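You operate a simulated robot arm through the tools that you are given. There is no shell and no other tool.

Carry out the task below with a simulated robot arm. There is one attempt and no reset: what you move stays moved.

JOB
Plug the blue coupling into the blue port, shut the vent, open the air valve and set 2.5 bar.

The check looks at the end state, three seconds after you hand in, the way a careful person would. Anything else that was tipped, shoved, dropped, spilled or broken makes it a failure.

ROBOT AND FRAMES
A 7-joint arm with a two-finger parallel gripper, fixed in place. Base frame: the origin is at the foot of the arm, x ahead of it, y to its left, z up; the work surface is at about z = 880. Units: mm, rad, N and s.
With the tool pointing down near the work surface it reaches from about 240 to 680 mm from the base axis. Its first joint turns from -1.152 to 1.152 rad. Payload 2.4 kg.
Tool frame: the origin (TCP) lies between the finger pads and is the grasp point; the fingertips stand 30 mm ahead of it; z points along the fingers, y is the line along which they close. Largest opening 94 mm; finger width 28, thickness 10; the body of the gripper, 50 by 96 mm, starts 55 mm behind the TCP.
Orientation is that of the tool frame in the base frame, as a unit quaternion [x, y, z, w]. With the fingers straight down and closing along the base's y, the tool's x points along the base's -x, its y along +y and its z along -z.

CONTROLS
- The arm moves only by the tool apply_moves. Its argument "plan" is a list that holds one entry, the list of rows, each a list of 7 numbers: the turn, a rotation vector about the base's x, y, z in rad, then the shift along the base's x, y, z in mm, then the opening, from 0 (shut) to 1 (fully open). In form: [[[wx, wy, wz, dx, dy, dz, jaw], ...]]. A call has 1 to 20 rows; each row shifts and turns the commanded pose from where the row before left it. A row lasts 0.2 s, in which the tool goes at most 50 mm and 0.15 rad; a call with a longer step from one row to the next is refused whole, and so is a gripper value outside its range. A pose out of reach is approached as far as the arm can. The call stops where the force on the tool passes 70 N (or 10 N more than at its start, if that is more) or the arm is blocked; 0.2 s more then pass. The fingers move at their own pace (about 153 mm/s each) and stop on an object; they squeeze with about 28 N. The grip force told is the motor's: it shows also when the fingers shut on nothing. Time passes only in rows, and 0.2 s behind the last, so rows that do not move let the fingers close. It gives the time, the measured TCP pose, the force on the tool (base axes), the opening and the grip force at its end, in the units of the frame above (readings bear some noise), with the torque about the TCP (base axes, N m) and any sound that the robot's microphone picked up.
- Cameras (640 x 400 px; columns grow to the right, rows downward): "scene" is fixed at [41.6, 503.4, 1417.5]; the picture's right is [-0.57, -0.82, 0.00], its down [-0.63, 0.43, -0.64] and it looks along [0.53, -0.36, -0.77] (base axes); focal length 214 px, centre (320, 200). "wrist" rides on the gripper at [76, 14, -103] in the tool frame; the picture's right is [-0.18, 0.98, 0.00], its down [-0.75, -0.14, -0.64] and it looks along [-0.63, -0.12, 0.77] (tool axes); focal length 243 px, centre (320, 200). There is no depth. A picture from a camera that has moved, and an enlarged one, comes with that camera's place and axes in the base frame and with its lens. The place of the scene camera against the robot may be out by one fixed shift of up to 12 mm in any direction.
- capture(camera): a new picture of that camera. No time passes.
- close_up(camera, box): a new picture of the part [left, top, right, bottom] of that camera's present view, enlarged. No time passes.
- finish_job(): hands the job in; it is judged then, once.

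Places have to be worked out from the pictures, the camera data and where the tool is seen. Open the gripper and draw the arm clear of the work before you hand the job in, unless the task says otherwise.

The tools are called by a JSON object that holds its "api" and its "payload". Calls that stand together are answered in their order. apply_moves: Moves the arm, as the interface text tells. Its arguments: {"type":"object","properties":{"plan":{"type":"array"}},"required":["plan"]} The other tools are called the same way: capture (camera) takes a picture; close_up (camera, box) takes an enlarged picture of a part of a camera's view; finish_job () hands the job in.

At the start:

```text
time: 0.0
position: [385.6, 61.3, 1245.4]
tcp_rot: [0.0, 1.0, 0.0, 0.0]
contact_force: [0.3, 0.4, 0.8]
wrist_torque: [0.03, -0.03, -0.04]
opening: 93.9
grasp_force: 0.0
```

scene: 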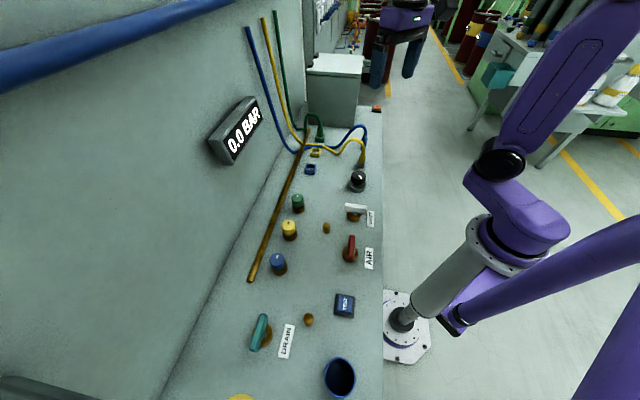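
wrist: 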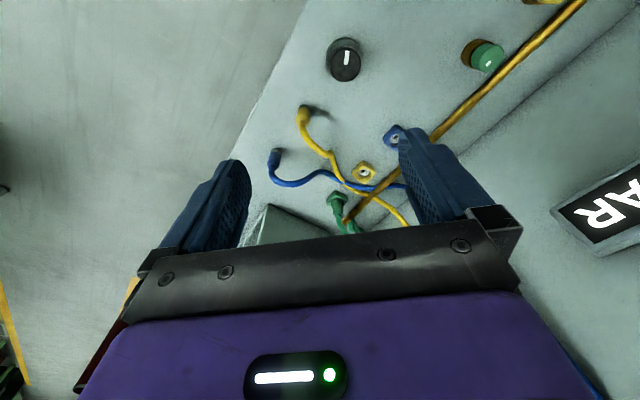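

I start by looking closer at the panel to identify the parts: the hoses, ports, valves, knob and display.

{"api": "close_up", "payload": {"camera": "scene", "box": [270, 100, 400, 200]}}

{"api": "close_up", "payload": {"camera": "scene", "box": [240, 180, 400, 280]}}

{"api": "close_up", "payload": {"camera": "scene", "box": [220, 270, 400, 400]}}

{"api": "close_up", "payload": {"camera": "wrist", "box": [240, 20, 560, 240]}}

```text
4.00 times, centred on (335, 150) of scene
camera zoom: at [41.6, 503.4, 1417.5], right [-0.57, -0.82, 0.0], down [-0.63, 0.43, -0.64], along [0.53, -0.36, -0.77], focal length 858 px, centre (260, 400)
```

zoom: 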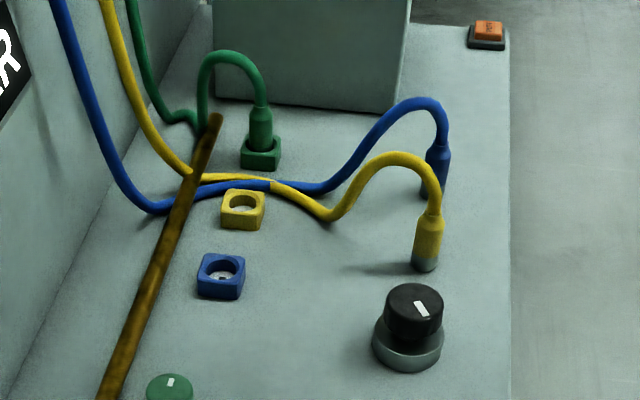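

```text
4.00 times, centred on (320, 230) of scene
camera zoom: at [41.6, 503.4, 1417.5], right [-0.57, -0.82, 0.0], down [-0.63, 0.43, -0.64], along [0.53, -0.36, -0.77], focal length 858 px, centre (320, 80)
```

zoom: 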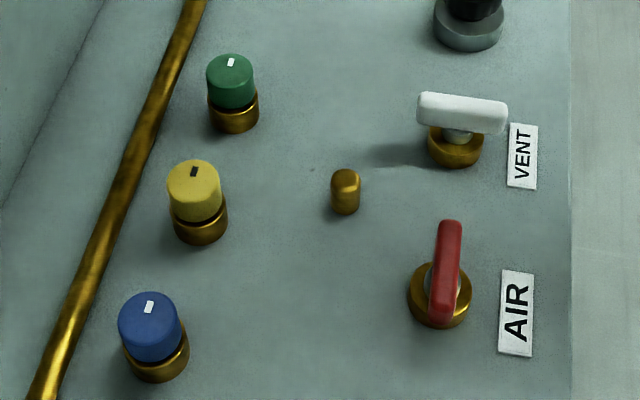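

```text
3.08 times, centred on (310, 335) of scene
camera zoom: at [41.6, 503.4, 1417.5], right [-0.57, -0.82, 0.0], down [-0.63, 0.43, -0.64], along [0.53, -0.36, -0.77], focal length 660 px, centre (351, -215)
```

zoom: 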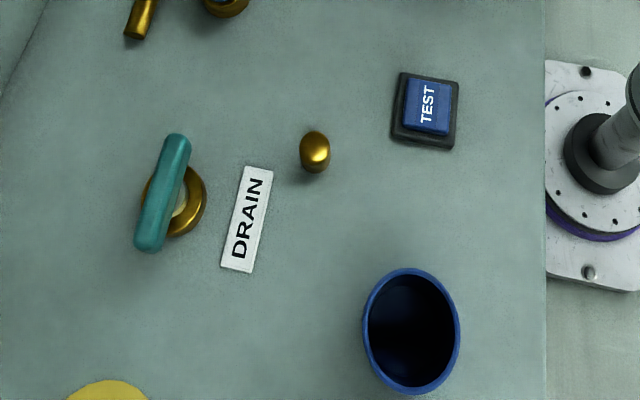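

```text
1.82 times, centred on (400, 130) of wrist
camera zoom: at [309.8, 76.4, 1348.8], right [0.18, 0.98, 0.0], down [0.75, -0.14, 0.64], along [0.63, -0.12, -0.77], focal length 441 px, centre (174, 327)
```

zoom: 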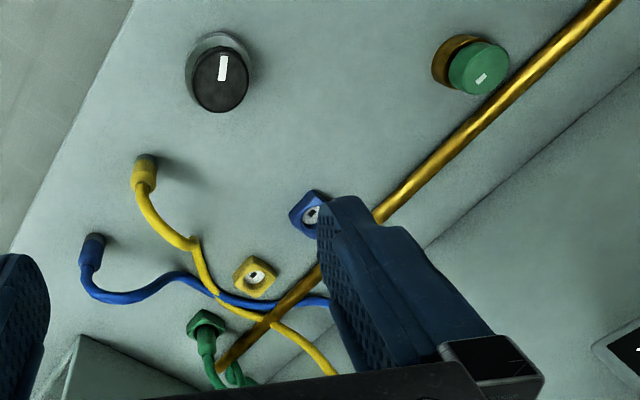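

The scene shows vent (white) and air (red) valves, a black knob which is likely the regulator, and the blue port near (557,191) with the blue coupling near (540,-55). I'm moving the wrist camera closer to the blue coupling.

{"api": "apply_moves", "payload": {"plan": [[[0, 0, 0, 2.9, -20.3, -32, 1], [0, 0, 0, 2.9, -20.3, -32, 1], [0, 0, 0, 2.9, -20.3, -32, 1], [0, 0, 0, 2.9, -20.3, -32, 1], [0, 0, 0, 2.9, -20.3, -32, 1], [0, 0, 0, 0, 0, 0, 1]]]}}

{"api": "capture", "payload": {"camera": "wrist"}}

{"api": "capture", "payload": {"camera": "scene"}}

```text
time: 1.4
position: [398.8, -42.8, 1082.8]
tcp_rot: [0.0, 1.0, -0.001, 0.0]
contact_force: [-0.4, 0.3, -0.2]
wrist_torque: [-0.01, 0.01, -0.03]
opening: 93.8
grasp_force: 0.0
```

```text
taken
camera wrist: at [323.0, -28.0, 1186.4], right [0.18, 0.98, 0.0], down [0.75, -0.14, 0.64], along [0.63, -0.12, -0.77], focal length 243 px, centre (320, 200)
```

wrist: 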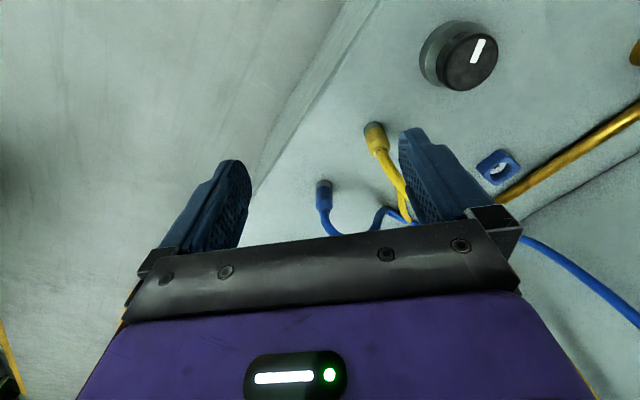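

```text
taken
```

scene: 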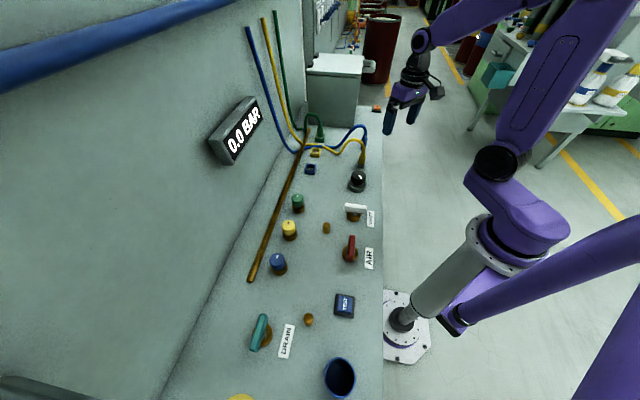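

The blue coupling appears to stand at about (540,-62), roughly 55 mm tall. I'm zooming in on the coupling, the port and the knob.

{"api": "close_up", "payload": {"camera": "wrist", "box": [270, 110, 430, 240]}}

{"api": "close_up", "payload": {"camera": "wrist", "box": [400, 10, 560, 200]}}

{"api": "close_up", "payload": {"camera": "scene", "box": [290, 100, 390, 190]}}

```text
3.08 times, centred on (350, 175) of wrist
camera zoom: at [323.0, -28.0, 1186.4], right [0.18, 0.98, 0.0], down [0.75, -0.14, 0.64], along [0.63, -0.12, -0.77], focal length 746 px, centre (228, 277)
```

zoom: 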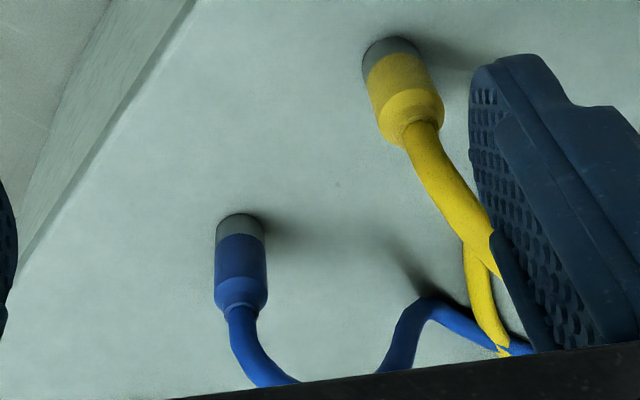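

```text
2.11 times, centred on (480, 105) of wrist
camera zoom: at [323.0, -28.0, 1186.4], right [0.18, 0.98, 0.0], down [0.75, -0.14, 0.64], along [0.63, -0.12, -0.77], focal length 511 px, centre (-17, 400)
```

zoom: 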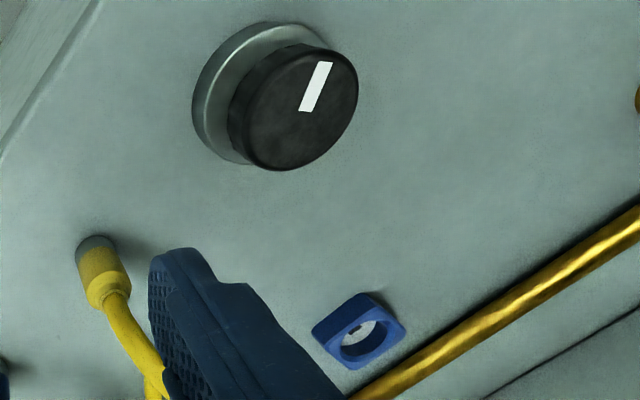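

```text
4.44 times, centred on (340, 145) of scene
camera zoom: at [41.6, 503.4, 1417.6], right [-0.57, -0.82, 0.0], down [-0.63, 0.43, -0.64], along [0.53, -0.36, -0.77], focal length 953 px, centre (231, 444)
```

zoom: 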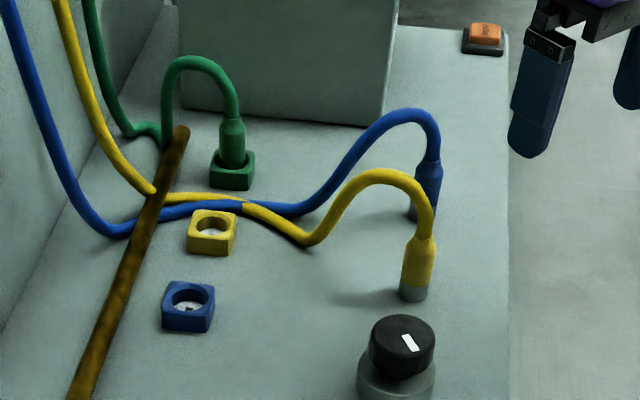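

The coupling stands upright at about (547,-63): a grey nose up to z≈900, a blue body to ≈932, and the hose arching toward (0.52,0.85). Next I look at the port more closely.

{"api": "apply_moves", "payload": {"plan": [[[0, 0, 0, 3, 40, 0, 1], [0, 0, 0, 3, 40, 0, 1], [0, 0, 0, 3, 40, 0, 1], [0, 0, 0, 3, 40, 0, 1], [0, 0, 0, 8, 40, 0, 1], [0, 0, 0, 0, 0, 0, 1]]]}}

{"api": "capture", "payload": {"camera": "wrist"}}

{"api": "close_up", "payload": {"camera": "wrist", "box": [250, 120, 410, 220]}}

```text
time: 2.8
position: [418.9, 160.9, 1084.8]
tcp_rot: [0.0, 1.0, 0.0, 0.0]
contact_force: [0.4, 0.9, 0.7]
wrist_torque: [-0.01, -0.02, 0.03]
opening: 93.9
grasp_force: 0.1
```

```text
taken
camera wrist: at [343.9, 175.1, 1188.7], right [0.18, 0.98, 0.0], down [0.75, -0.14, 0.64], along [0.63, -0.12, -0.77], focal length 243 px, centre (320, 200)
```

wrist: 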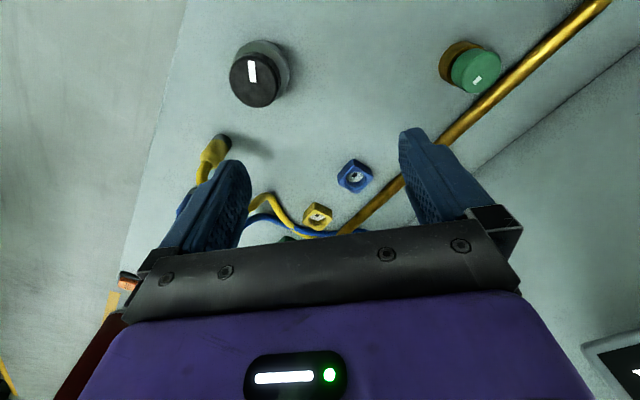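

```text
4.00 times, centred on (330, 170) of wrist
camera zoom: at [343.9, 175.1, 1188.7], right [0.18, 0.98, 0.0], down [0.75, -0.14, 0.64], along [0.63, -0.12, -0.77], focal length 970 px, centre (280, 320)
```

zoom: 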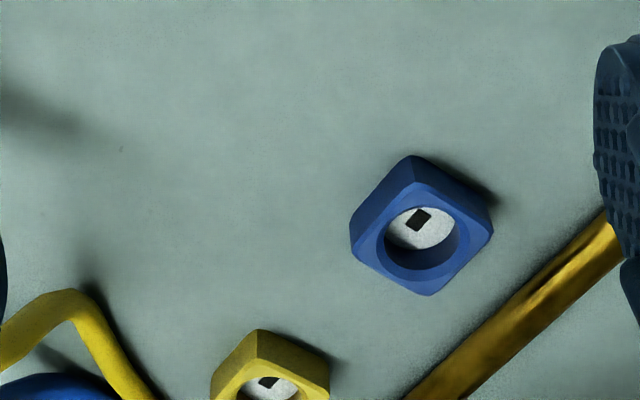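

The port hole has no key, and its centre is near (551.5,187.5) with the top at z≈900. I now turn the tool about 59° and tilt it 25° so the palm stays opposite the hose arch, and hover by the blue coupling.

{"api": "apply_moves", "payload": {"plan": [[[0, 0, 0.1466, 11.6, -24.1, -4, 1], [0, 0, 0.1466, 11.6, -24.1, -4, 1], [0, 0, 0.1466, 11.6, -24.1, -4, 1], [0, 0, 0.1466, 11.6, -24.1, -4, 1], [0, 0, 0.1466, 11.6, -24.1, -4, 1], [0, 0, 0.1466, 11.6, -24.1, -4, 1], [0, 0, 0.1464, 11.6, -24.1, -4, 1], [0.1237, -0.0757, 0, 11.6, -24.1, -4, 1], [0.1237, -0.0757, 0, 11.6, -24.1, -4, 1], [0.1237, -0.0757, 0, 11.6, -24.1, -4, 1], [0, 0, 0, 0, 0, 0, 1]]]}}

{"api": "capture", "payload": {"camera": "wrist"}}

{"api": "capture", "payload": {"camera": "scene"}}

```text
time: 5.2
position: [536.4, -81.5, 1044.4]
tcp_rot: [-0.479, 0.851, 0.105, 0.189]
contact_force: [-0.6, -0.2, -0.5]
wrist_torque: [0.01, 0.01, 0.0]
opening: 94.0
grasp_force: 0.0
```

```text
taken
camera wrist: at [465.2, -169.8, 1106.9], right [-0.75, 0.65, 0.08], down [0.33, 0.28, 0.9], along [0.57, 0.7, -0.43], focal length 243 px, centre (320, 200)
```

wrist: 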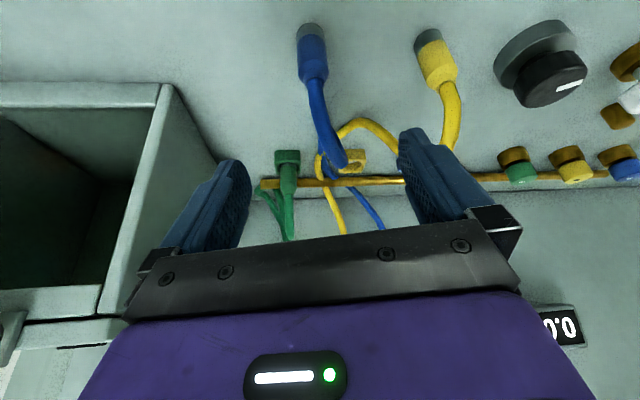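

```text
taken
```

scene: 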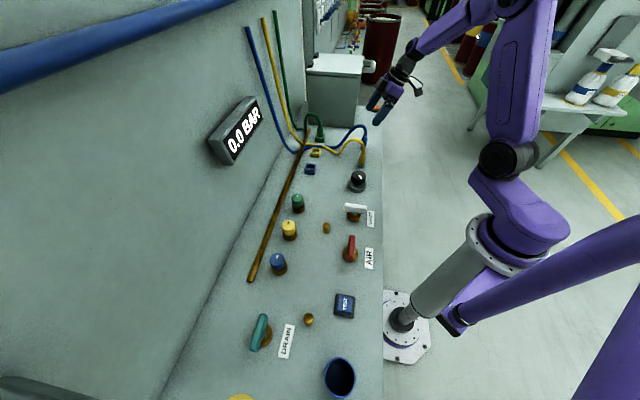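

The hose plane is aligned with the tool's view. I'm zooming in on the coupling to refine its axis and heights.

{"api": "close_up", "payload": {"camera": "wrist", "box": [260, 0, 400, 90]}}

{"api": "close_up", "payload": {"camera": "scene", "box": [300, 80, 440, 170]}}

```text
4.44 times, centred on (330, 45) of wrist
camera zoom: at [465.2, -169.8, 1106.9], right [-0.75, 0.65, 0.08], down [0.33, 0.28, 0.9], along [0.57, 0.7, -0.43], focal length 1078 px, centre (276, 889)
```

zoom: 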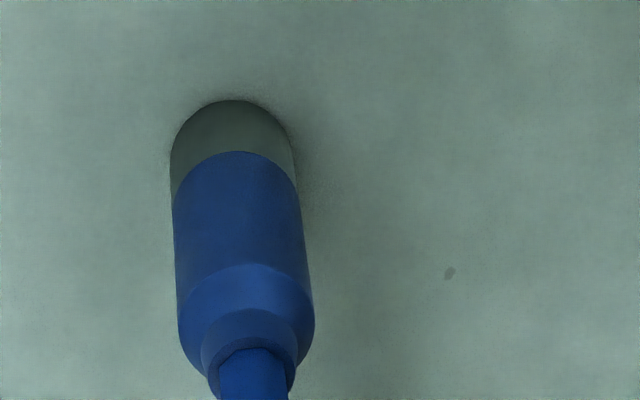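

```text
4.44 times, centred on (370, 125) of scene
camera zoom: at [41.6, 503.3, 1417.6], right [-0.57, -0.82, 0.0], down [-0.63, 0.43, -0.64], along [0.53, -0.36, -0.77], focal length 953 px, centre (98, 533)
```

zoom: 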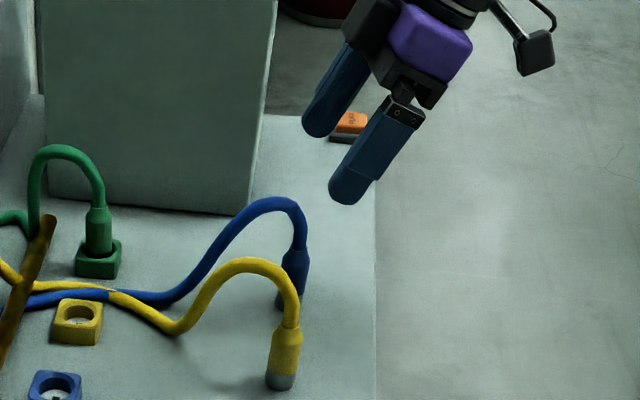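

The coupling's axis is near (545.3,-62.3), with the body spanning z≈897–930 and 24 mm across. I descend around it with the jaws open, to TCP z≈936.

{"api": "apply_moves", "payload": {"plan": [[[0, 0, 0, 4.5, 9.6, 0, 1], [0, 0, 0, 4.4, 9.6, 0, 1], [0, 0, 0, 0, 0, -25, 1], [0, 0, 0, 0, 0, -25, 1], [0, 0, 0, 0, 0, -25, 1], [0, 0, 0, 0, 0, -20, 1], [0, 0, 0, 0, 0, -13.4, 1], [0, 0, 0, 0, 0, 0, 1]]]}}

{"api": "capture", "payload": {"camera": "wrist"}}

{"api": "close_up", "payload": {"camera": "scene", "box": [300, 80, 440, 170]}}

```text
time: 7.0
position: [545.2, -61.4, 935.8]
tcp_rot: [-0.479, 0.851, 0.105, 0.188]
contact_force: [0.4, 0.9, -0.5]
wrist_torque: [0.03, 0.01, 0.02]
opening: 94.1
grasp_force: 0.0
```

```text
taken
camera wrist: at [474.6, -149.8, 998.1], right [-0.75, 0.65, 0.08], down [0.33, 0.28, 0.9], along [0.57, 0.7, -0.43], focal length 243 px, centre (320, 200)
```

wrist: 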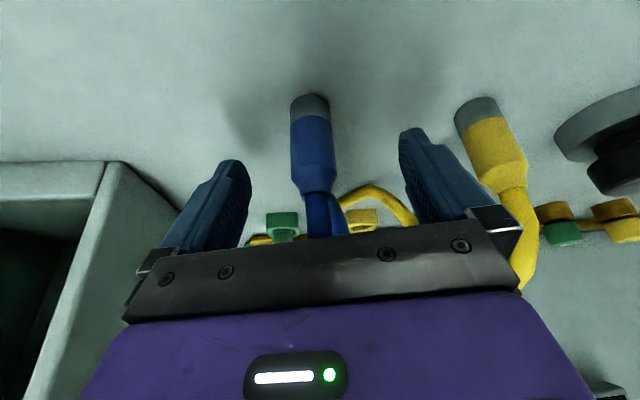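

```text
4.44 times, centred on (370, 125) of scene
camera zoom: at [41.6, 503.4, 1417.5], right [-0.57, -0.82, 0.0], down [-0.63, 0.43, -0.64], along [0.53, -0.36, -0.77], focal length 953 px, centre (98, 533)
```

zoom: 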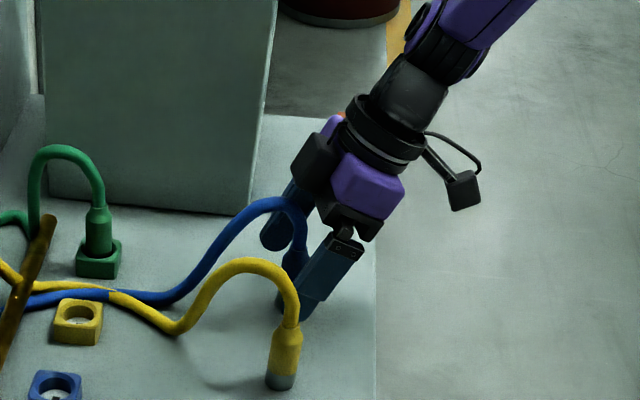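

The coupling is centred within about 2 mm and the hose passes clear of the palm. I nudge sideways and close.

{"api": "apply_moves", "payload": {"plan": [[[0, 0, 0, 1.5, -1.0, 0, 1], [0, 0, 0, 0, 0, 0, 0.5], [0, 0, 0, 0, 0, 0, 0], [0, 0, 0, 0, 0, 0, 0], [0, 0, 0, 0, 0, 0, 0]]]}}

{"api": "capture", "payload": {"camera": "wrist"}}

```text
time: 8.2
position: [546.5, -63.4, 936.6]
tcp_rot: [-0.479, 0.851, 0.105, 0.188]
contact_force: [-0.3, -0.8, -0.3]
wrist_torque: [0.01, 0.01, 0.0]
opening: 24.1
grasp_force: 27.9
```

```text
taken
camera wrist: at [475.8, -151.2, 998.1], right [-0.75, 0.65, 0.08], down [0.33, 0.28, 0.9], along [0.57, 0.7, -0.43], focal length 243 px, centre (320, 200)
```

wrist: 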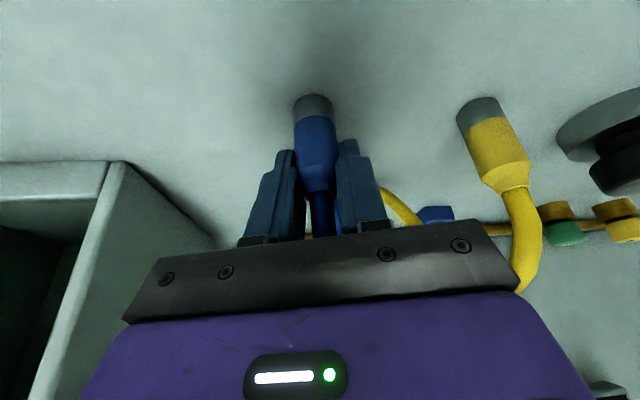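

Gripped at 24.1 mm with 28 N. I'm zooming in to measure the coupling's offset in the tool, then lifting a little.

{"api": "close_up", "payload": {"camera": "wrist", "box": [250, 80, 390, 170]}}

{"api": "apply_moves", "payload": {"plan": [[[0, 0, 0, 0, 0, 10, 0], [0, 0, 0, 0, 0, 25, 0], [0, 0, 0, 0, 0, 35, 0], [0, 0, 0, 0, 0, 0, 0]]]}}

{"api": "capture", "payload": {"camera": "scene"}}

{"api": "close_up", "payload": {"camera": "wrist", "box": [250, 80, 390, 170]}}

```text
4.44 times, centred on (320, 125) of wrist
camera zoom: at [475.8, -151.2, 998.1], right [-0.75, 0.65, 0.08], down [0.33, 0.28, 0.9], along [0.57, 0.7, -0.43], focal length 1078 px, centre (320, 533)
```

zoom: 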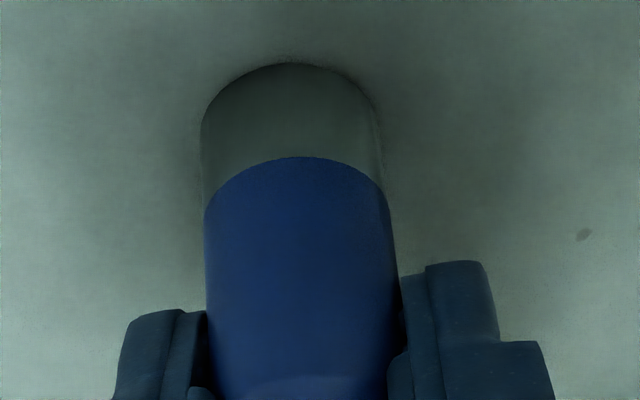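

```text
time: 9.2
position: [548.7, -62.8, 1006.0]
tcp_rot: [-0.479, 0.851, 0.105, 0.188]
contact_force: [0.0, -0.3, -0.1]
wrist_torque: [-0.01, 0.05, 0.03]
opening: 23.9
grasp_force: 27.9
```

```text
taken
```

scene: 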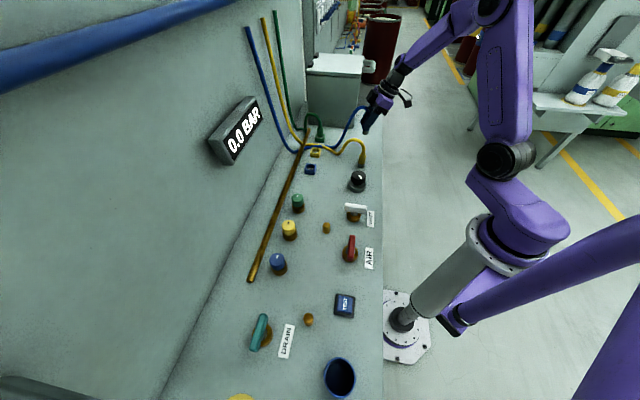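

```text
4.44 times, centred on (320, 125) of wrist
camera zoom: at [477.1, -150.2, 1068.9], right [-0.75, 0.65, 0.08], down [0.33, 0.28, 0.9], along [0.57, 0.7, -0.43], focal length 1078 px, centre (320, 533)
```

zoom: 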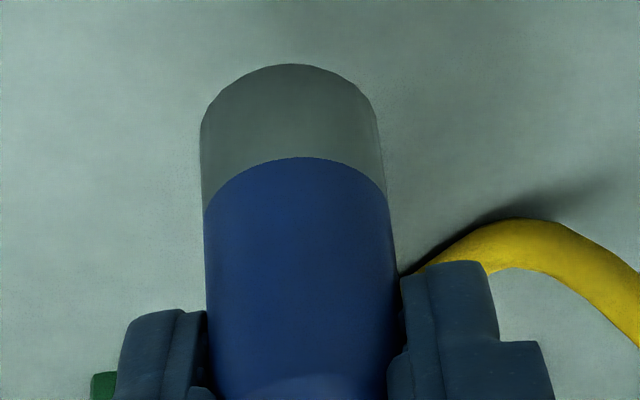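

The coupling is held firmly, with its axis about 1.5 mm ahead of the TCP. I raise it and carry it above the blue port, clear of the yellow hose.

{"api": "apply_moves", "payload": {"plan": [[[0, 0, 0, 0, 0, 35, 0], [0, 0, 0, 0, 0, 35, 0], [0, 0, 0, 0, 30, 5, 0], [0, 0, 0, 0, 30, 0, 0], [0, 0, 0, 0, 30, 0, 0], [0, 0, 0, 0, 30, 0, 0], [0, 0, 0, 0, 30, 0, 0], [0, 0, 0, 0, 30, 0, 0], [0, 0, 0, 0, 30, 0, 0], [0, 0, 0, 2, 30, 0, 0], [0, 0, 0, 2, 9, 0, 0], [0, 0, 0, 0, 0, 0, 0]]]}}

{"api": "capture", "payload": {"camera": "wrist"}}

{"api": "capture", "payload": {"camera": "scene"}}

```text
time: 11.8
position: [549.7, 186.7, 1081.7]
tcp_rot: [-0.479, 0.851, 0.105, 0.189]
contact_force: [-0.2, 0.3, -0.6]
wrist_torque: [-0.01, -0.03, -0.01]
opening: 23.8
grasp_force: 28.2
```

```text
taken
camera wrist: at [480.1, 99.2, 1144.3], right [-0.75, 0.65, 0.08], down [0.33, 0.28, 0.9], along [0.57, 0.7, -0.43], focal length 243 px, centre (320, 200)
```

wrist: 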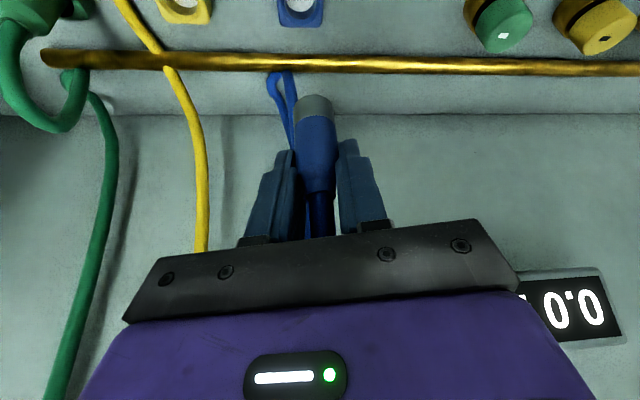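

```text
taken
```

scene: 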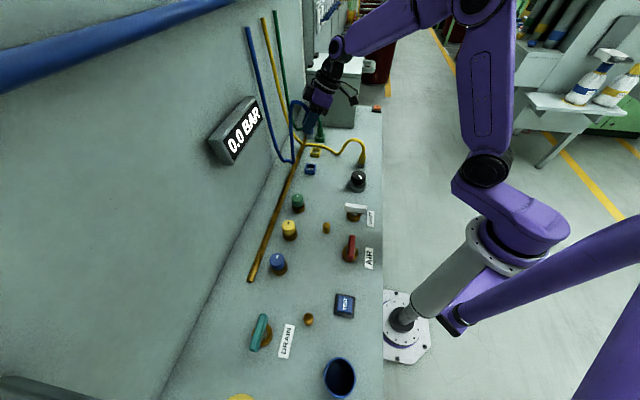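

I lower to TCP z≈985 (nose about 30 mm above the port) and compare the nose and port directly.

{"api": "apply_moves", "payload": {"plan": [[[0, 0, 0, 0.5, 0, -32, 0], [0, 0, 0, 0.5, 0, -32, 0], [0, 0, 0, 0, 0, -32, 0], [0, 0, 0, 0, 0, 0, 0]]]}}

{"api": "close_up", "payload": {"camera": "wrist", "box": [240, 50, 400, 150]}}

{"api": "close_up", "payload": {"camera": "scene", "box": [270, 110, 370, 190]}}

```text
time: 12.8
position: [552.2, 186.0, 985.2]
tcp_rot: [-0.48, 0.85, 0.105, 0.188]
contact_force: [0.0, -0.8, -1.1]
wrist_torque: [-0.01, 0.04, 0.0]
opening: 23.8
grasp_force: 28.1
```

```text
4.00 times, centred on (320, 100) of wrist
camera zoom: at [481.8, 98.0, 1047.0], right [-0.75, 0.65, 0.08], down [0.33, 0.28, 0.9], along [0.57, 0.7, -0.43], focal length 970 px, centre (320, 600)
```

zoom: 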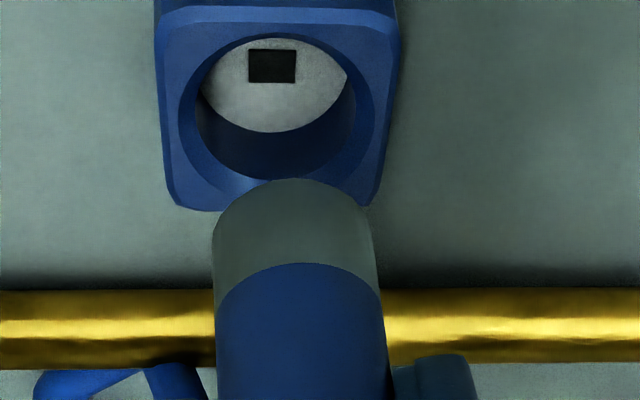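

```text
5.00 times, centred on (320, 150) of scene
camera zoom: at [41.6, 503.4, 1417.5], right [-0.57, -0.82, 0.0], down [-0.63, 0.43, -0.64], along [0.53, -0.36, -0.77], focal length 1072 px, centre (320, 450)
```

zoom: 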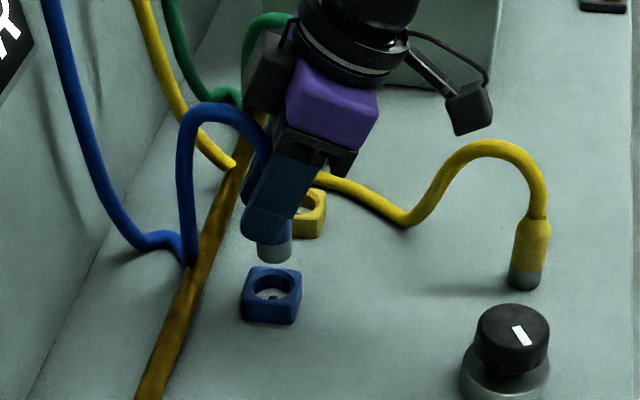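

Relative to the port hole (about (553.8,188.2), rim z≈897), the nose sits about 1.3 mm off. I correct that and lower to just above the rim, then check again.

{"api": "apply_moves", "payload": {"plan": [[[0, 0, 0, 1.3, -0.5, -10, 0], [0, 0, 0, 0, 0, -12, 0], [0, 0, 0, 0, 0, -5, 0], [0, 0, 0, 0, 0, 0, 0]]]}}

{"api": "close_up", "payload": {"camera": "wrist", "box": [250, 60, 390, 150]}}

{"api": "close_up", "payload": {"camera": "scene", "box": [285, 130, 345, 180]}}

```text
time: 13.8
position: [553.2, 184.4, 958.1]
tcp_rot: [-0.479, 0.851, 0.105, 0.189]
contact_force: [0.6, 0.4, -0.8]
wrist_torque: [0.02, 0.03, -0.03]
opening: 23.2
grasp_force: 28.1
```

```text
4.44 times, centred on (320, 105) of wrist
camera zoom: at [482.7, 97.3, 1020.2], right [-0.75, 0.65, 0.08], down [0.33, 0.28, 0.9], along [0.57, 0.7, -0.43], focal length 1078 px, centre (320, 622)
```

zoom: 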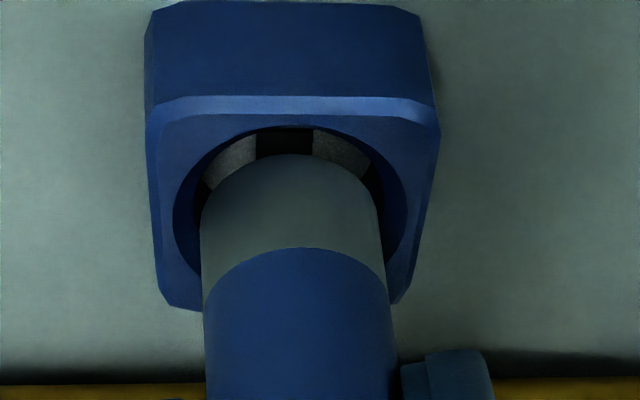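

```text
8.00 times, centred on (315, 155) of scene
camera zoom: at [41.6, 503.4, 1417.5], right [-0.57, -0.82, 0.0], down [-0.63, 0.43, -0.64], along [0.53, -0.36, -0.77], focal length 1716 px, centre (360, 560)
```

zoom: 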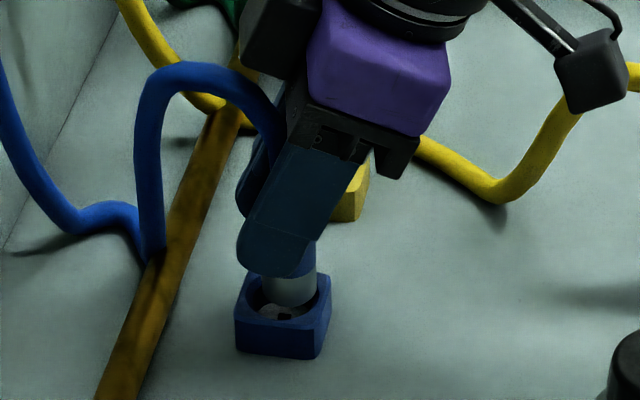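

Laterally the nose matches the hole. I'm taking tighter close-ups to judge the alignment in depth.

{"api": "close_up", "payload": {"camera": "scene", "box": [300, 156, 332, 178]}}

{"api": "close_up", "payload": {"camera": "wrist", "box": [280, 75, 350, 120]}}

```text
16.00 times, centred on (316, 167) of scene
camera zoom: at [41.6, 503.4, 1417.5], right [-0.57, -0.82, 0.0], down [-0.63, 0.43, -0.64], along [0.53, -0.36, -0.77], focal length 3432 px, centre (384, 728)
```

zoom: 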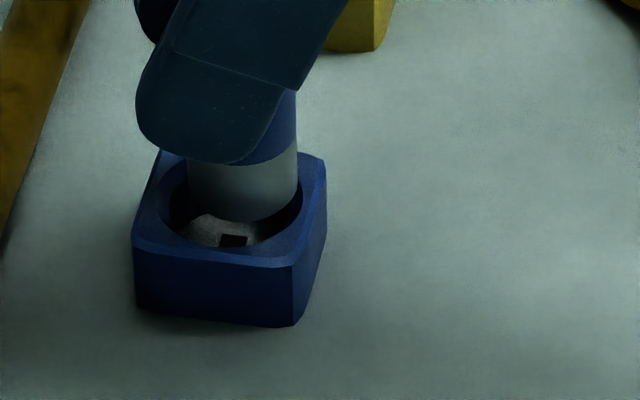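

```text
8.89 times, centred on (315, 98) of wrist
camera zoom: at [482.7, 97.3, 1020.2], right [-0.75, 0.65, 0.08], down [0.33, 0.28, 0.9], along [0.57, 0.7, -0.43], focal length 2157 px, centre (364, 1111)
```

zoom: 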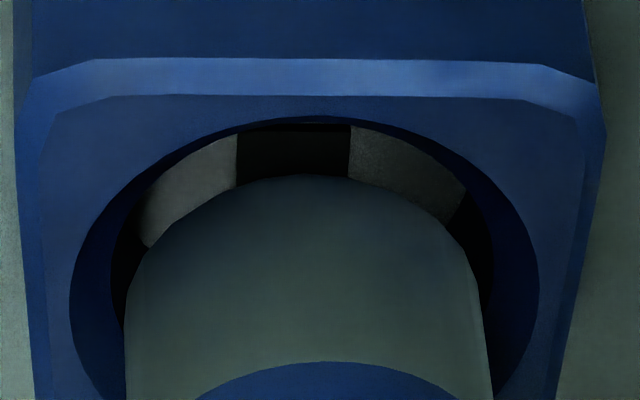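

Both views say the nose has to move about 3 mm along the hose direction (+x,+y). I apply that and recheck.

{"api": "apply_moves", "payload": {"plan": [[[0, 0, 0, 1.6, 2.5, 0, 0], [0, 0, 0, 0, 0, 0, 0]]]}}

{"api": "close_up", "payload": {"camera": "scene", "box": [300, 156, 332, 178]}}

{"api": "close_up", "payload": {"camera": "wrist", "box": [280, 75, 350, 120]}}

```text
time: 14.4
position: [554.3, 187.8, 958.0]
tcp_rot: [-0.48, 0.851, 0.106, 0.188]
contact_force: [0.0, -0.1, -0.1]
wrist_torque: [-0.05, 0.01, 0.0]
opening: 23.7
grasp_force: 28.3
```

```text
16.00 times, centred on (316, 167) of scene
camera zoom: at [41.6, 503.4, 1417.5], right [-0.57, -0.82, 0.0], down [-0.63, 0.43, -0.64], along [0.53, -0.36, -0.77], focal length 3432 px, centre (384, 728)
```

zoom: 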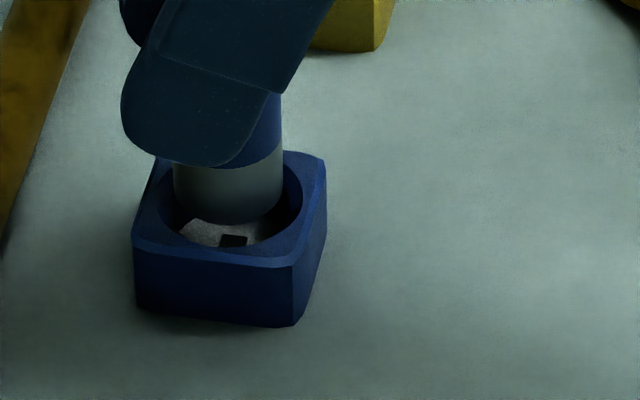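

```text
8.89 times, centred on (315, 98) of wrist
camera zoom: at [484.0, 100.3, 1019.9], right [-0.75, 0.65, 0.08], down [0.33, 0.28, 0.9], along [0.57, 0.7, -0.43], focal length 2157 px, centre (364, 1111)
```

zoom: 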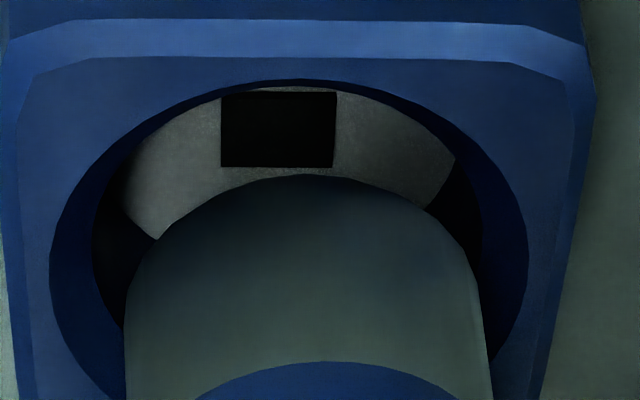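

The nose is now centred to within about 0.6 mm. I make a tiny trim and push down gently.

{"api": "apply_moves", "payload": {"plan": [[[0, 0, 0, 0.3, -0.6, 0, 0], [0, 0, 0, 0, 0, -3, 0], [0, 0, 0, 0, 0, -3, 0], [0, 0, 0, 0, 0, -3, 0], [0, 0, 0, 0, 0, -3, 0], [0, 0, 0, 0, 0, 0, 0]]]}}

{"api": "close_up", "payload": {"camera": "scene", "box": [300, 156, 332, 178]}}

{"api": "close_up", "payload": {"camera": "wrist", "box": [280, 75, 350, 120]}}

```text
time: 15.8
position: [555.6, 187.7, 946.7]
tcp_rot: [-0.479, 0.85, 0.107, 0.189]
contact_force: [0.7, -0.1, -0.8]
wrist_torque: [-0.01, 0.02, 0.02]
opening: 24.0
grasp_force: 27.5
```

```text
16.00 times, centred on (316, 167) of scene
camera zoom: at [41.6, 503.4, 1417.5], right [-0.57, -0.82, 0.0], down [-0.63, 0.43, -0.64], along [0.53, -0.36, -0.77], focal length 3432 px, centre (384, 728)
```

zoom: 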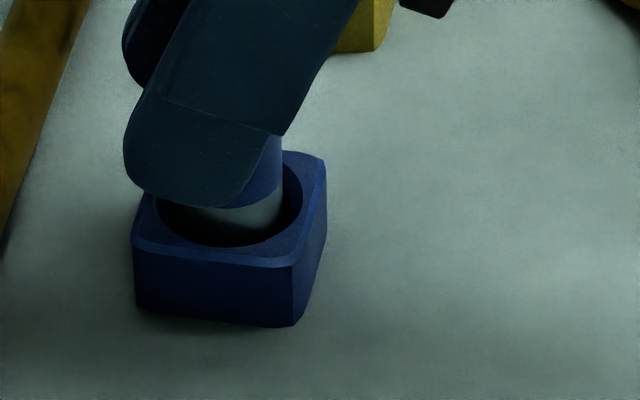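

```text
8.89 times, centred on (315, 98) of wrist
camera zoom: at [484.2, 100.3, 1008.1], right [-0.75, 0.65, 0.08], down [0.33, 0.28, 0.9], along [0.57, 0.7, -0.43], focal length 2157 px, centre (364, 1111)
```

zoom: 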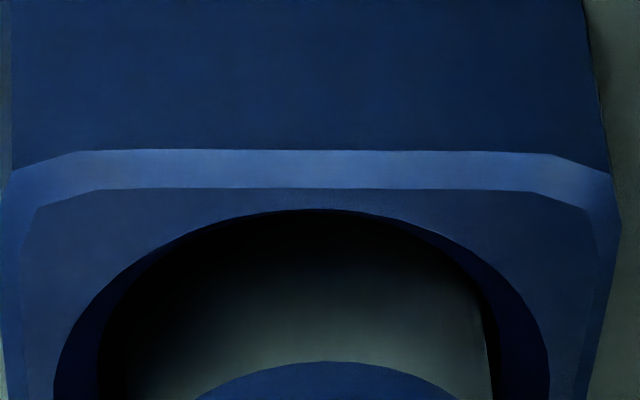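

The nose is about 7 mm inside the hole without contact force. I continue down in small steps.

{"api": "apply_moves", "payload": {"plan": [[[0, 0, 0, 0, 0, -2, 0], [0, 0, 0, 0, 0, -2, 0], [0, 0, 0, 0, 0, -2, 0], [0, 0, 0, 0, 0, -2, 0], [0, 0, 0, 0, 0, 0, 0]]]}}

{"api": "close_up", "payload": {"camera": "scene", "box": [300, 156, 332, 178]}}

{"api": "close_up", "payload": {"camera": "wrist", "box": [250, 75, 390, 165]}}

```text
time: 17.0
position: [554.6, 189.1, 941.3]
tcp_rot: [-0.479, 0.85, 0.106, 0.19]
contact_force: [-5.7, -0.2, 16.4]
wrist_torque: [-0.06, 0.3, 0.07]
opening: 23.6
grasp_force: 28.2
```

```text
16.00 times, centred on (316, 167) of scene
camera zoom: at [41.1, 503.2, 1417.6], right [-0.57, -0.82, 0.0], down [-0.63, 0.43, -0.64], along [0.53, -0.36, -0.77], focal length 3432 px, centre (384, 728)
```

zoom: 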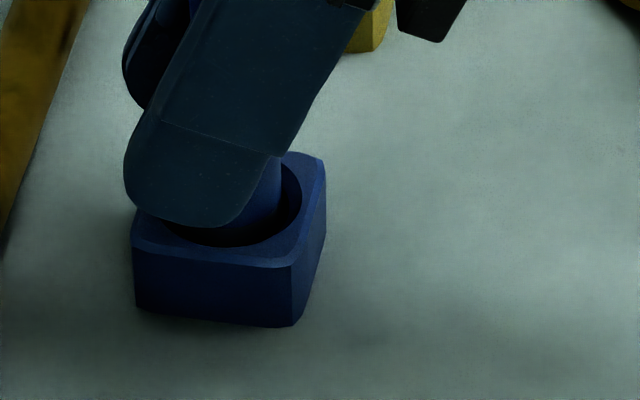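

```text
4.44 times, centred on (320, 120) of wrist
camera zoom: at [484.3, 100.2, 1001.7], right [-0.75, 0.65, 0.07], down [0.33, 0.28, 0.9], along [0.57, 0.7, -0.43], focal length 1078 px, centre (320, 556)
```

zoom: 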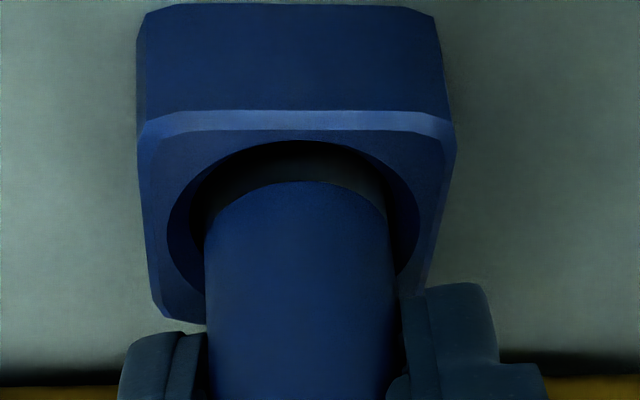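

There's 16 N of resistance near the bottom, likely the latch or seat. I push further in small steps and listen for a click.

{"api": "apply_moves", "payload": {"plan": [[[0, 0, 0, 0, 0, -1.5, 0], [0, 0, 0, 0, 0, -1.5, 0], [0, 0, 0, 0, 0, -1.5, 0], [0, 0, 0, 0, 0, 0, 0]]]}}

{"api": "close_up", "payload": {"camera": "scene", "box": [290, 120, 354, 180]}}

{"api": "close_up", "payload": {"camera": "wrist", "box": [250, 75, 390, 165]}}

```text
time: 18.0
position: [555.3, 188.0, 935.2]
tcp_rot: [-0.479, 0.851, 0.104, 0.191]
contact_force: [2.7, 5.7, 19.1]
wrist_torque: [0.23, -0.05, 0.03]
opening: 23.9
grasp_force: 28.1
```

```text
6.67 times, centred on (322, 150) of scene
camera zoom: at [41.3, 503.4, 1417.5], right [-0.57, -0.82, 0.0], down [-0.63, 0.43, -0.64], along [0.53, -0.36, -0.77], focal length 1430 px, centre (307, 533)
```

zoom: 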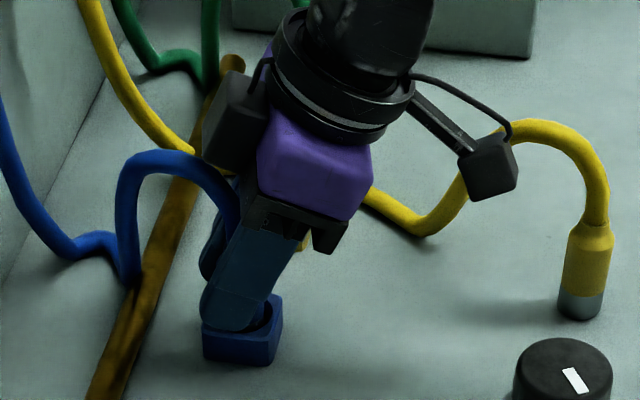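

```text
4.44 times, centred on (320, 120) of wrist
camera zoom: at [484.2, 100.1, 997.2], right [-0.75, 0.65, 0.07], down [0.33, 0.28, 0.9], along [0.57, 0.7, -0.43], focal length 1078 px, centre (320, 556)
```

zoom: 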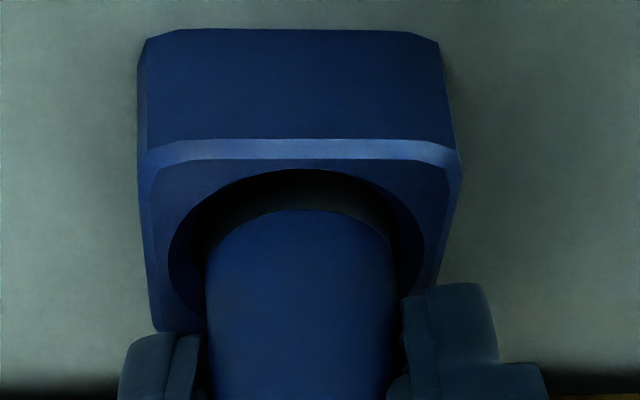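

The coupling stopped moving and slipped up about 4 mm in the fingers at ~19 N, so it's seated or stopped near the port floor. I open slightly, back off, and compare it with the plugged green coupling.

{"api": "apply_moves", "payload": {"plan": [[[0, 0, 0, 0, 0, 0, 0.6], [0, 0, 0, 0, 0, 0, 0.7], [0, 0, 0, 0, 0, 25, 0.7], [0, 0, 0, 0, 0, 35, 0.8], [0, 0, 0, -15, -25, 30, 0.9], [0, 0, 0, -15, -25, 10, 1], [0, 0, 0, -15, -25, 0, 1], [0, 0, 0, 0, 0, 0, 1]]]}}

{"api": "capture", "payload": {"camera": "wrist"}}

{"api": "close_up", "payload": {"camera": "scene", "box": [280, 100, 360, 180]}}

```text
time: 19.8
position: [505.1, 111.2, 1035.1]
tcp_rot: [-0.48, 0.85, 0.106, 0.187]
contact_force: [0.2, -0.8, -0.1]
wrist_torque: [0.03, 0.01, 0.03]
opening: 94.0
grasp_force: 0.0
```

```text
taken
camera wrist: at [435.9, 24.0, 1097.3], right [-0.75, 0.65, 0.08], down [0.33, 0.28, 0.9], along [0.57, 0.7, -0.43], focal length 243 px, centre (320, 200)
```

wrist: 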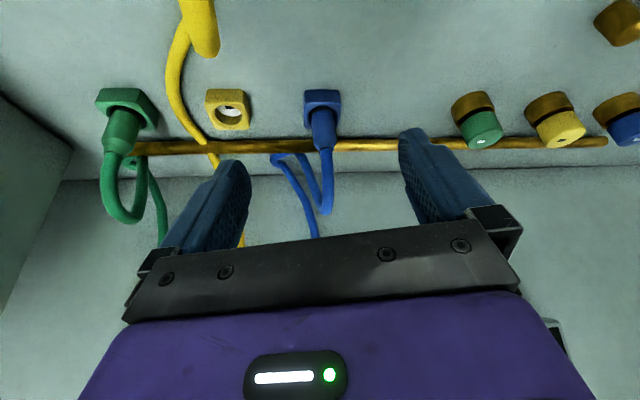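

```text
5.00 times, centred on (320, 140) of scene
camera zoom: at [41.6, 503.3, 1417.6], right [-0.57, -0.82, 0.0], down [-0.63, 0.43, -0.64], along [0.53, -0.36, -0.77], focal length 1072 px, centre (320, 500)
```

zoom: 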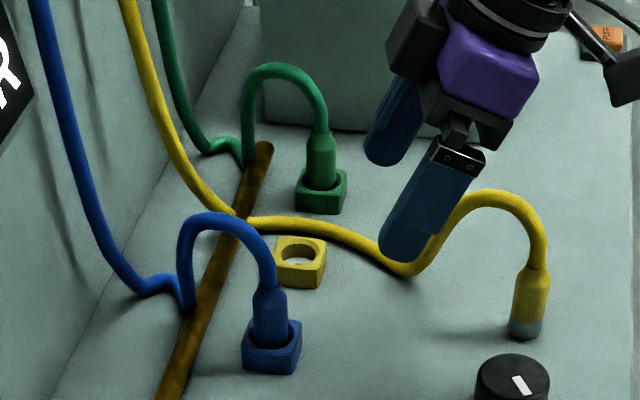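

The blue coupling stands in its port looking very similar to the green one. I compare the two in close-ups.

{"api": "close_up", "payload": {"camera": "wrist", "box": [290, 70, 360, 160]}}

{"api": "close_up", "payload": {"camera": "wrist", "box": [80, 70, 180, 170]}}

{"api": "close_up", "payload": {"camera": "scene", "box": [298, 152, 330, 178]}}

{"api": "close_up", "payload": {"camera": "scene", "box": [308, 120, 340, 146]}}

```text
4.44 times, centred on (325, 115) of wrist
camera zoom: at [435.9, 24.0, 1097.3], right [-0.75, 0.65, 0.08], down [0.33, 0.28, 0.9], along [0.57, 0.7, -0.43], focal length 1078 px, centre (298, 578)
```

zoom: 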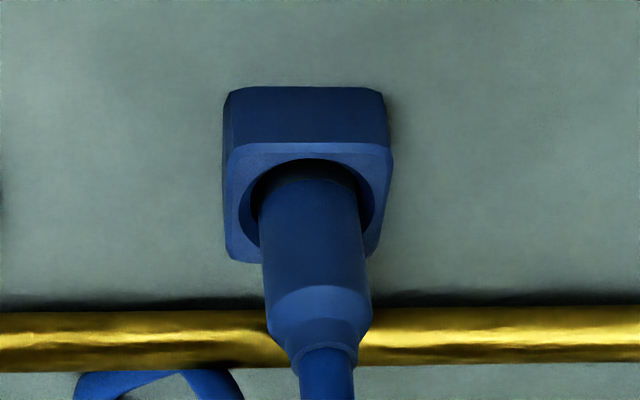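

```text
4.00 times, centred on (130, 120) of wrist
camera zoom: at [435.9, 24.0, 1097.3], right [-0.75, 0.65, 0.08], down [0.33, 0.28, 0.9], along [0.57, 0.7, -0.43], focal length 970 px, centre (1080, 520)
```

zoom: 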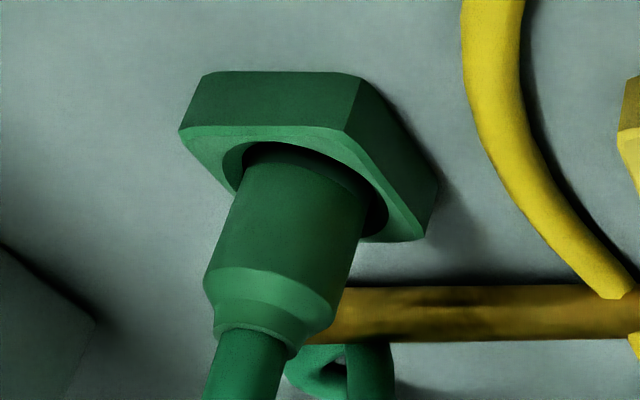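

```text
15.38 times, centred on (314, 165) of scene
camera zoom: at [41.6, 503.3, 1417.6], right [-0.57, -0.82, 0.0], down [-0.63, 0.43, -0.64], along [0.53, -0.36, -0.77], focal length 3300 px, centre (412, 738)
```

zoom: 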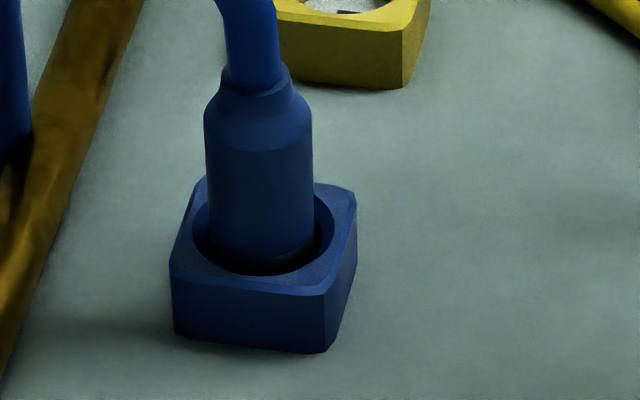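

```text
15.38 times, centred on (324, 133) of scene
camera zoom: at [41.6, 503.3, 1417.6], right [-0.57, -0.82, 0.0], down [-0.63, 0.43, -0.64], along [0.53, -0.36, -0.77], focal length 3300 px, centre (258, 1231)
```

zoom: 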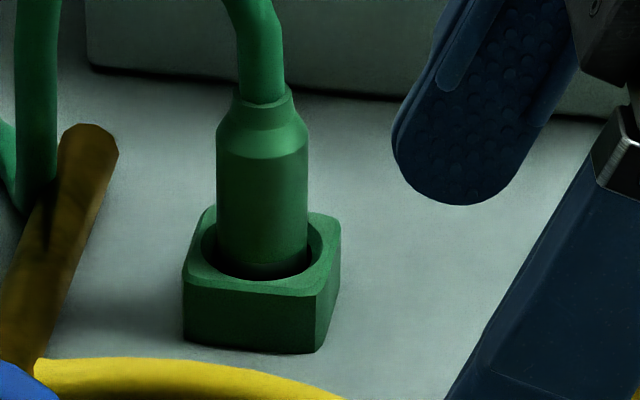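

Geometry suggests comparable depth. I zoom tighter to compare where each body ends relative to its port rim.

{"api": "close_up", "payload": {"camera": "scene", "box": [304, 160, 320, 174]}}

{"api": "close_up", "payload": {"camera": "scene", "box": [315, 128, 330, 141]}}

{"api": "close_up", "payload": {"camera": "wrist", "box": [100, 82, 150, 122]}}

{"api": "close_up", "payload": {"camera": "wrist", "box": [295, 82, 345, 122]}}

```text
16.00 times, centred on (312, 167) of scene
camera zoom: at [41.6, 503.3, 1417.6], right [-0.57, -0.82, 0.0], down [-0.63, 0.43, -0.64], along [0.53, -0.36, -0.77], focal length 3432 px, centre (448, 728)
```

zoom: 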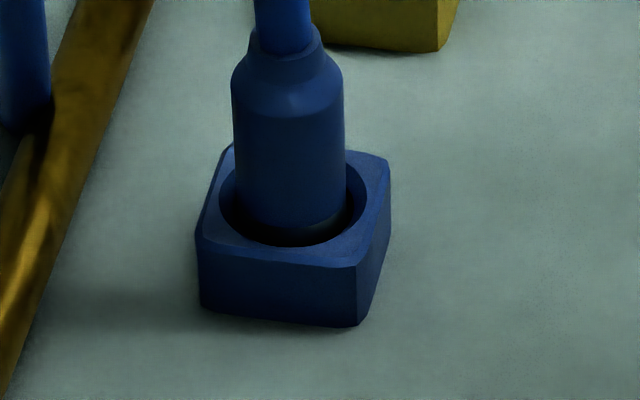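

```text
16.00 times, centred on (322, 134) of scene
camera zoom: at [41.6, 503.3, 1417.6], right [-0.57, -0.82, 0.0], down [-0.63, 0.43, -0.64], along [0.53, -0.36, -0.77], focal length 3432 px, centre (280, 1248)
```

zoom: 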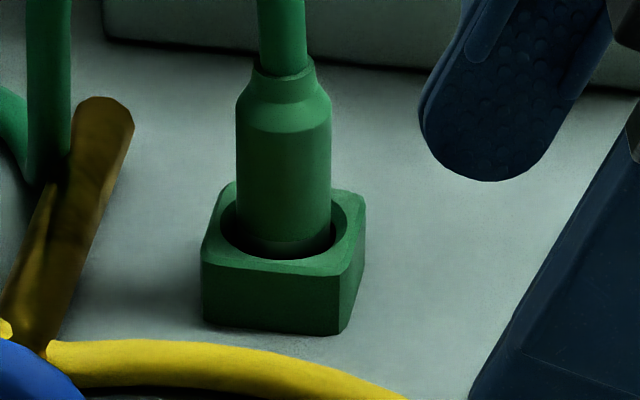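

```text
10.00 times, centred on (125, 102) of wrist
camera zoom: at [435.9, 24.0, 1097.3], right [-0.75, 0.65, 0.08], down [0.33, 0.28, 0.9], along [0.57, 0.7, -0.43], focal length 2426 px, centre (2270, 1180)
```

zoom: 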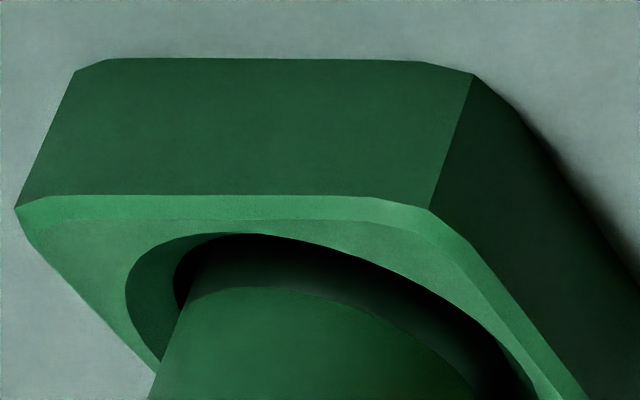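

```text
10.00 times, centred on (320, 102) of wrist
camera zoom: at [435.9, 24.0, 1097.3], right [-0.75, 0.65, 0.08], down [0.33, 0.28, 0.9], along [0.57, 0.7, -0.43], focal length 2426 px, centre (320, 1180)
```

zoom: 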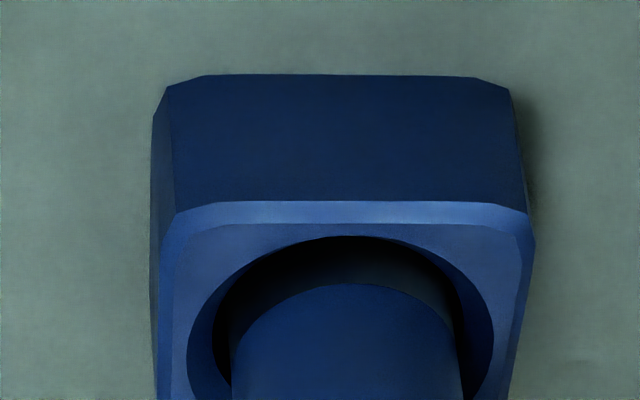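

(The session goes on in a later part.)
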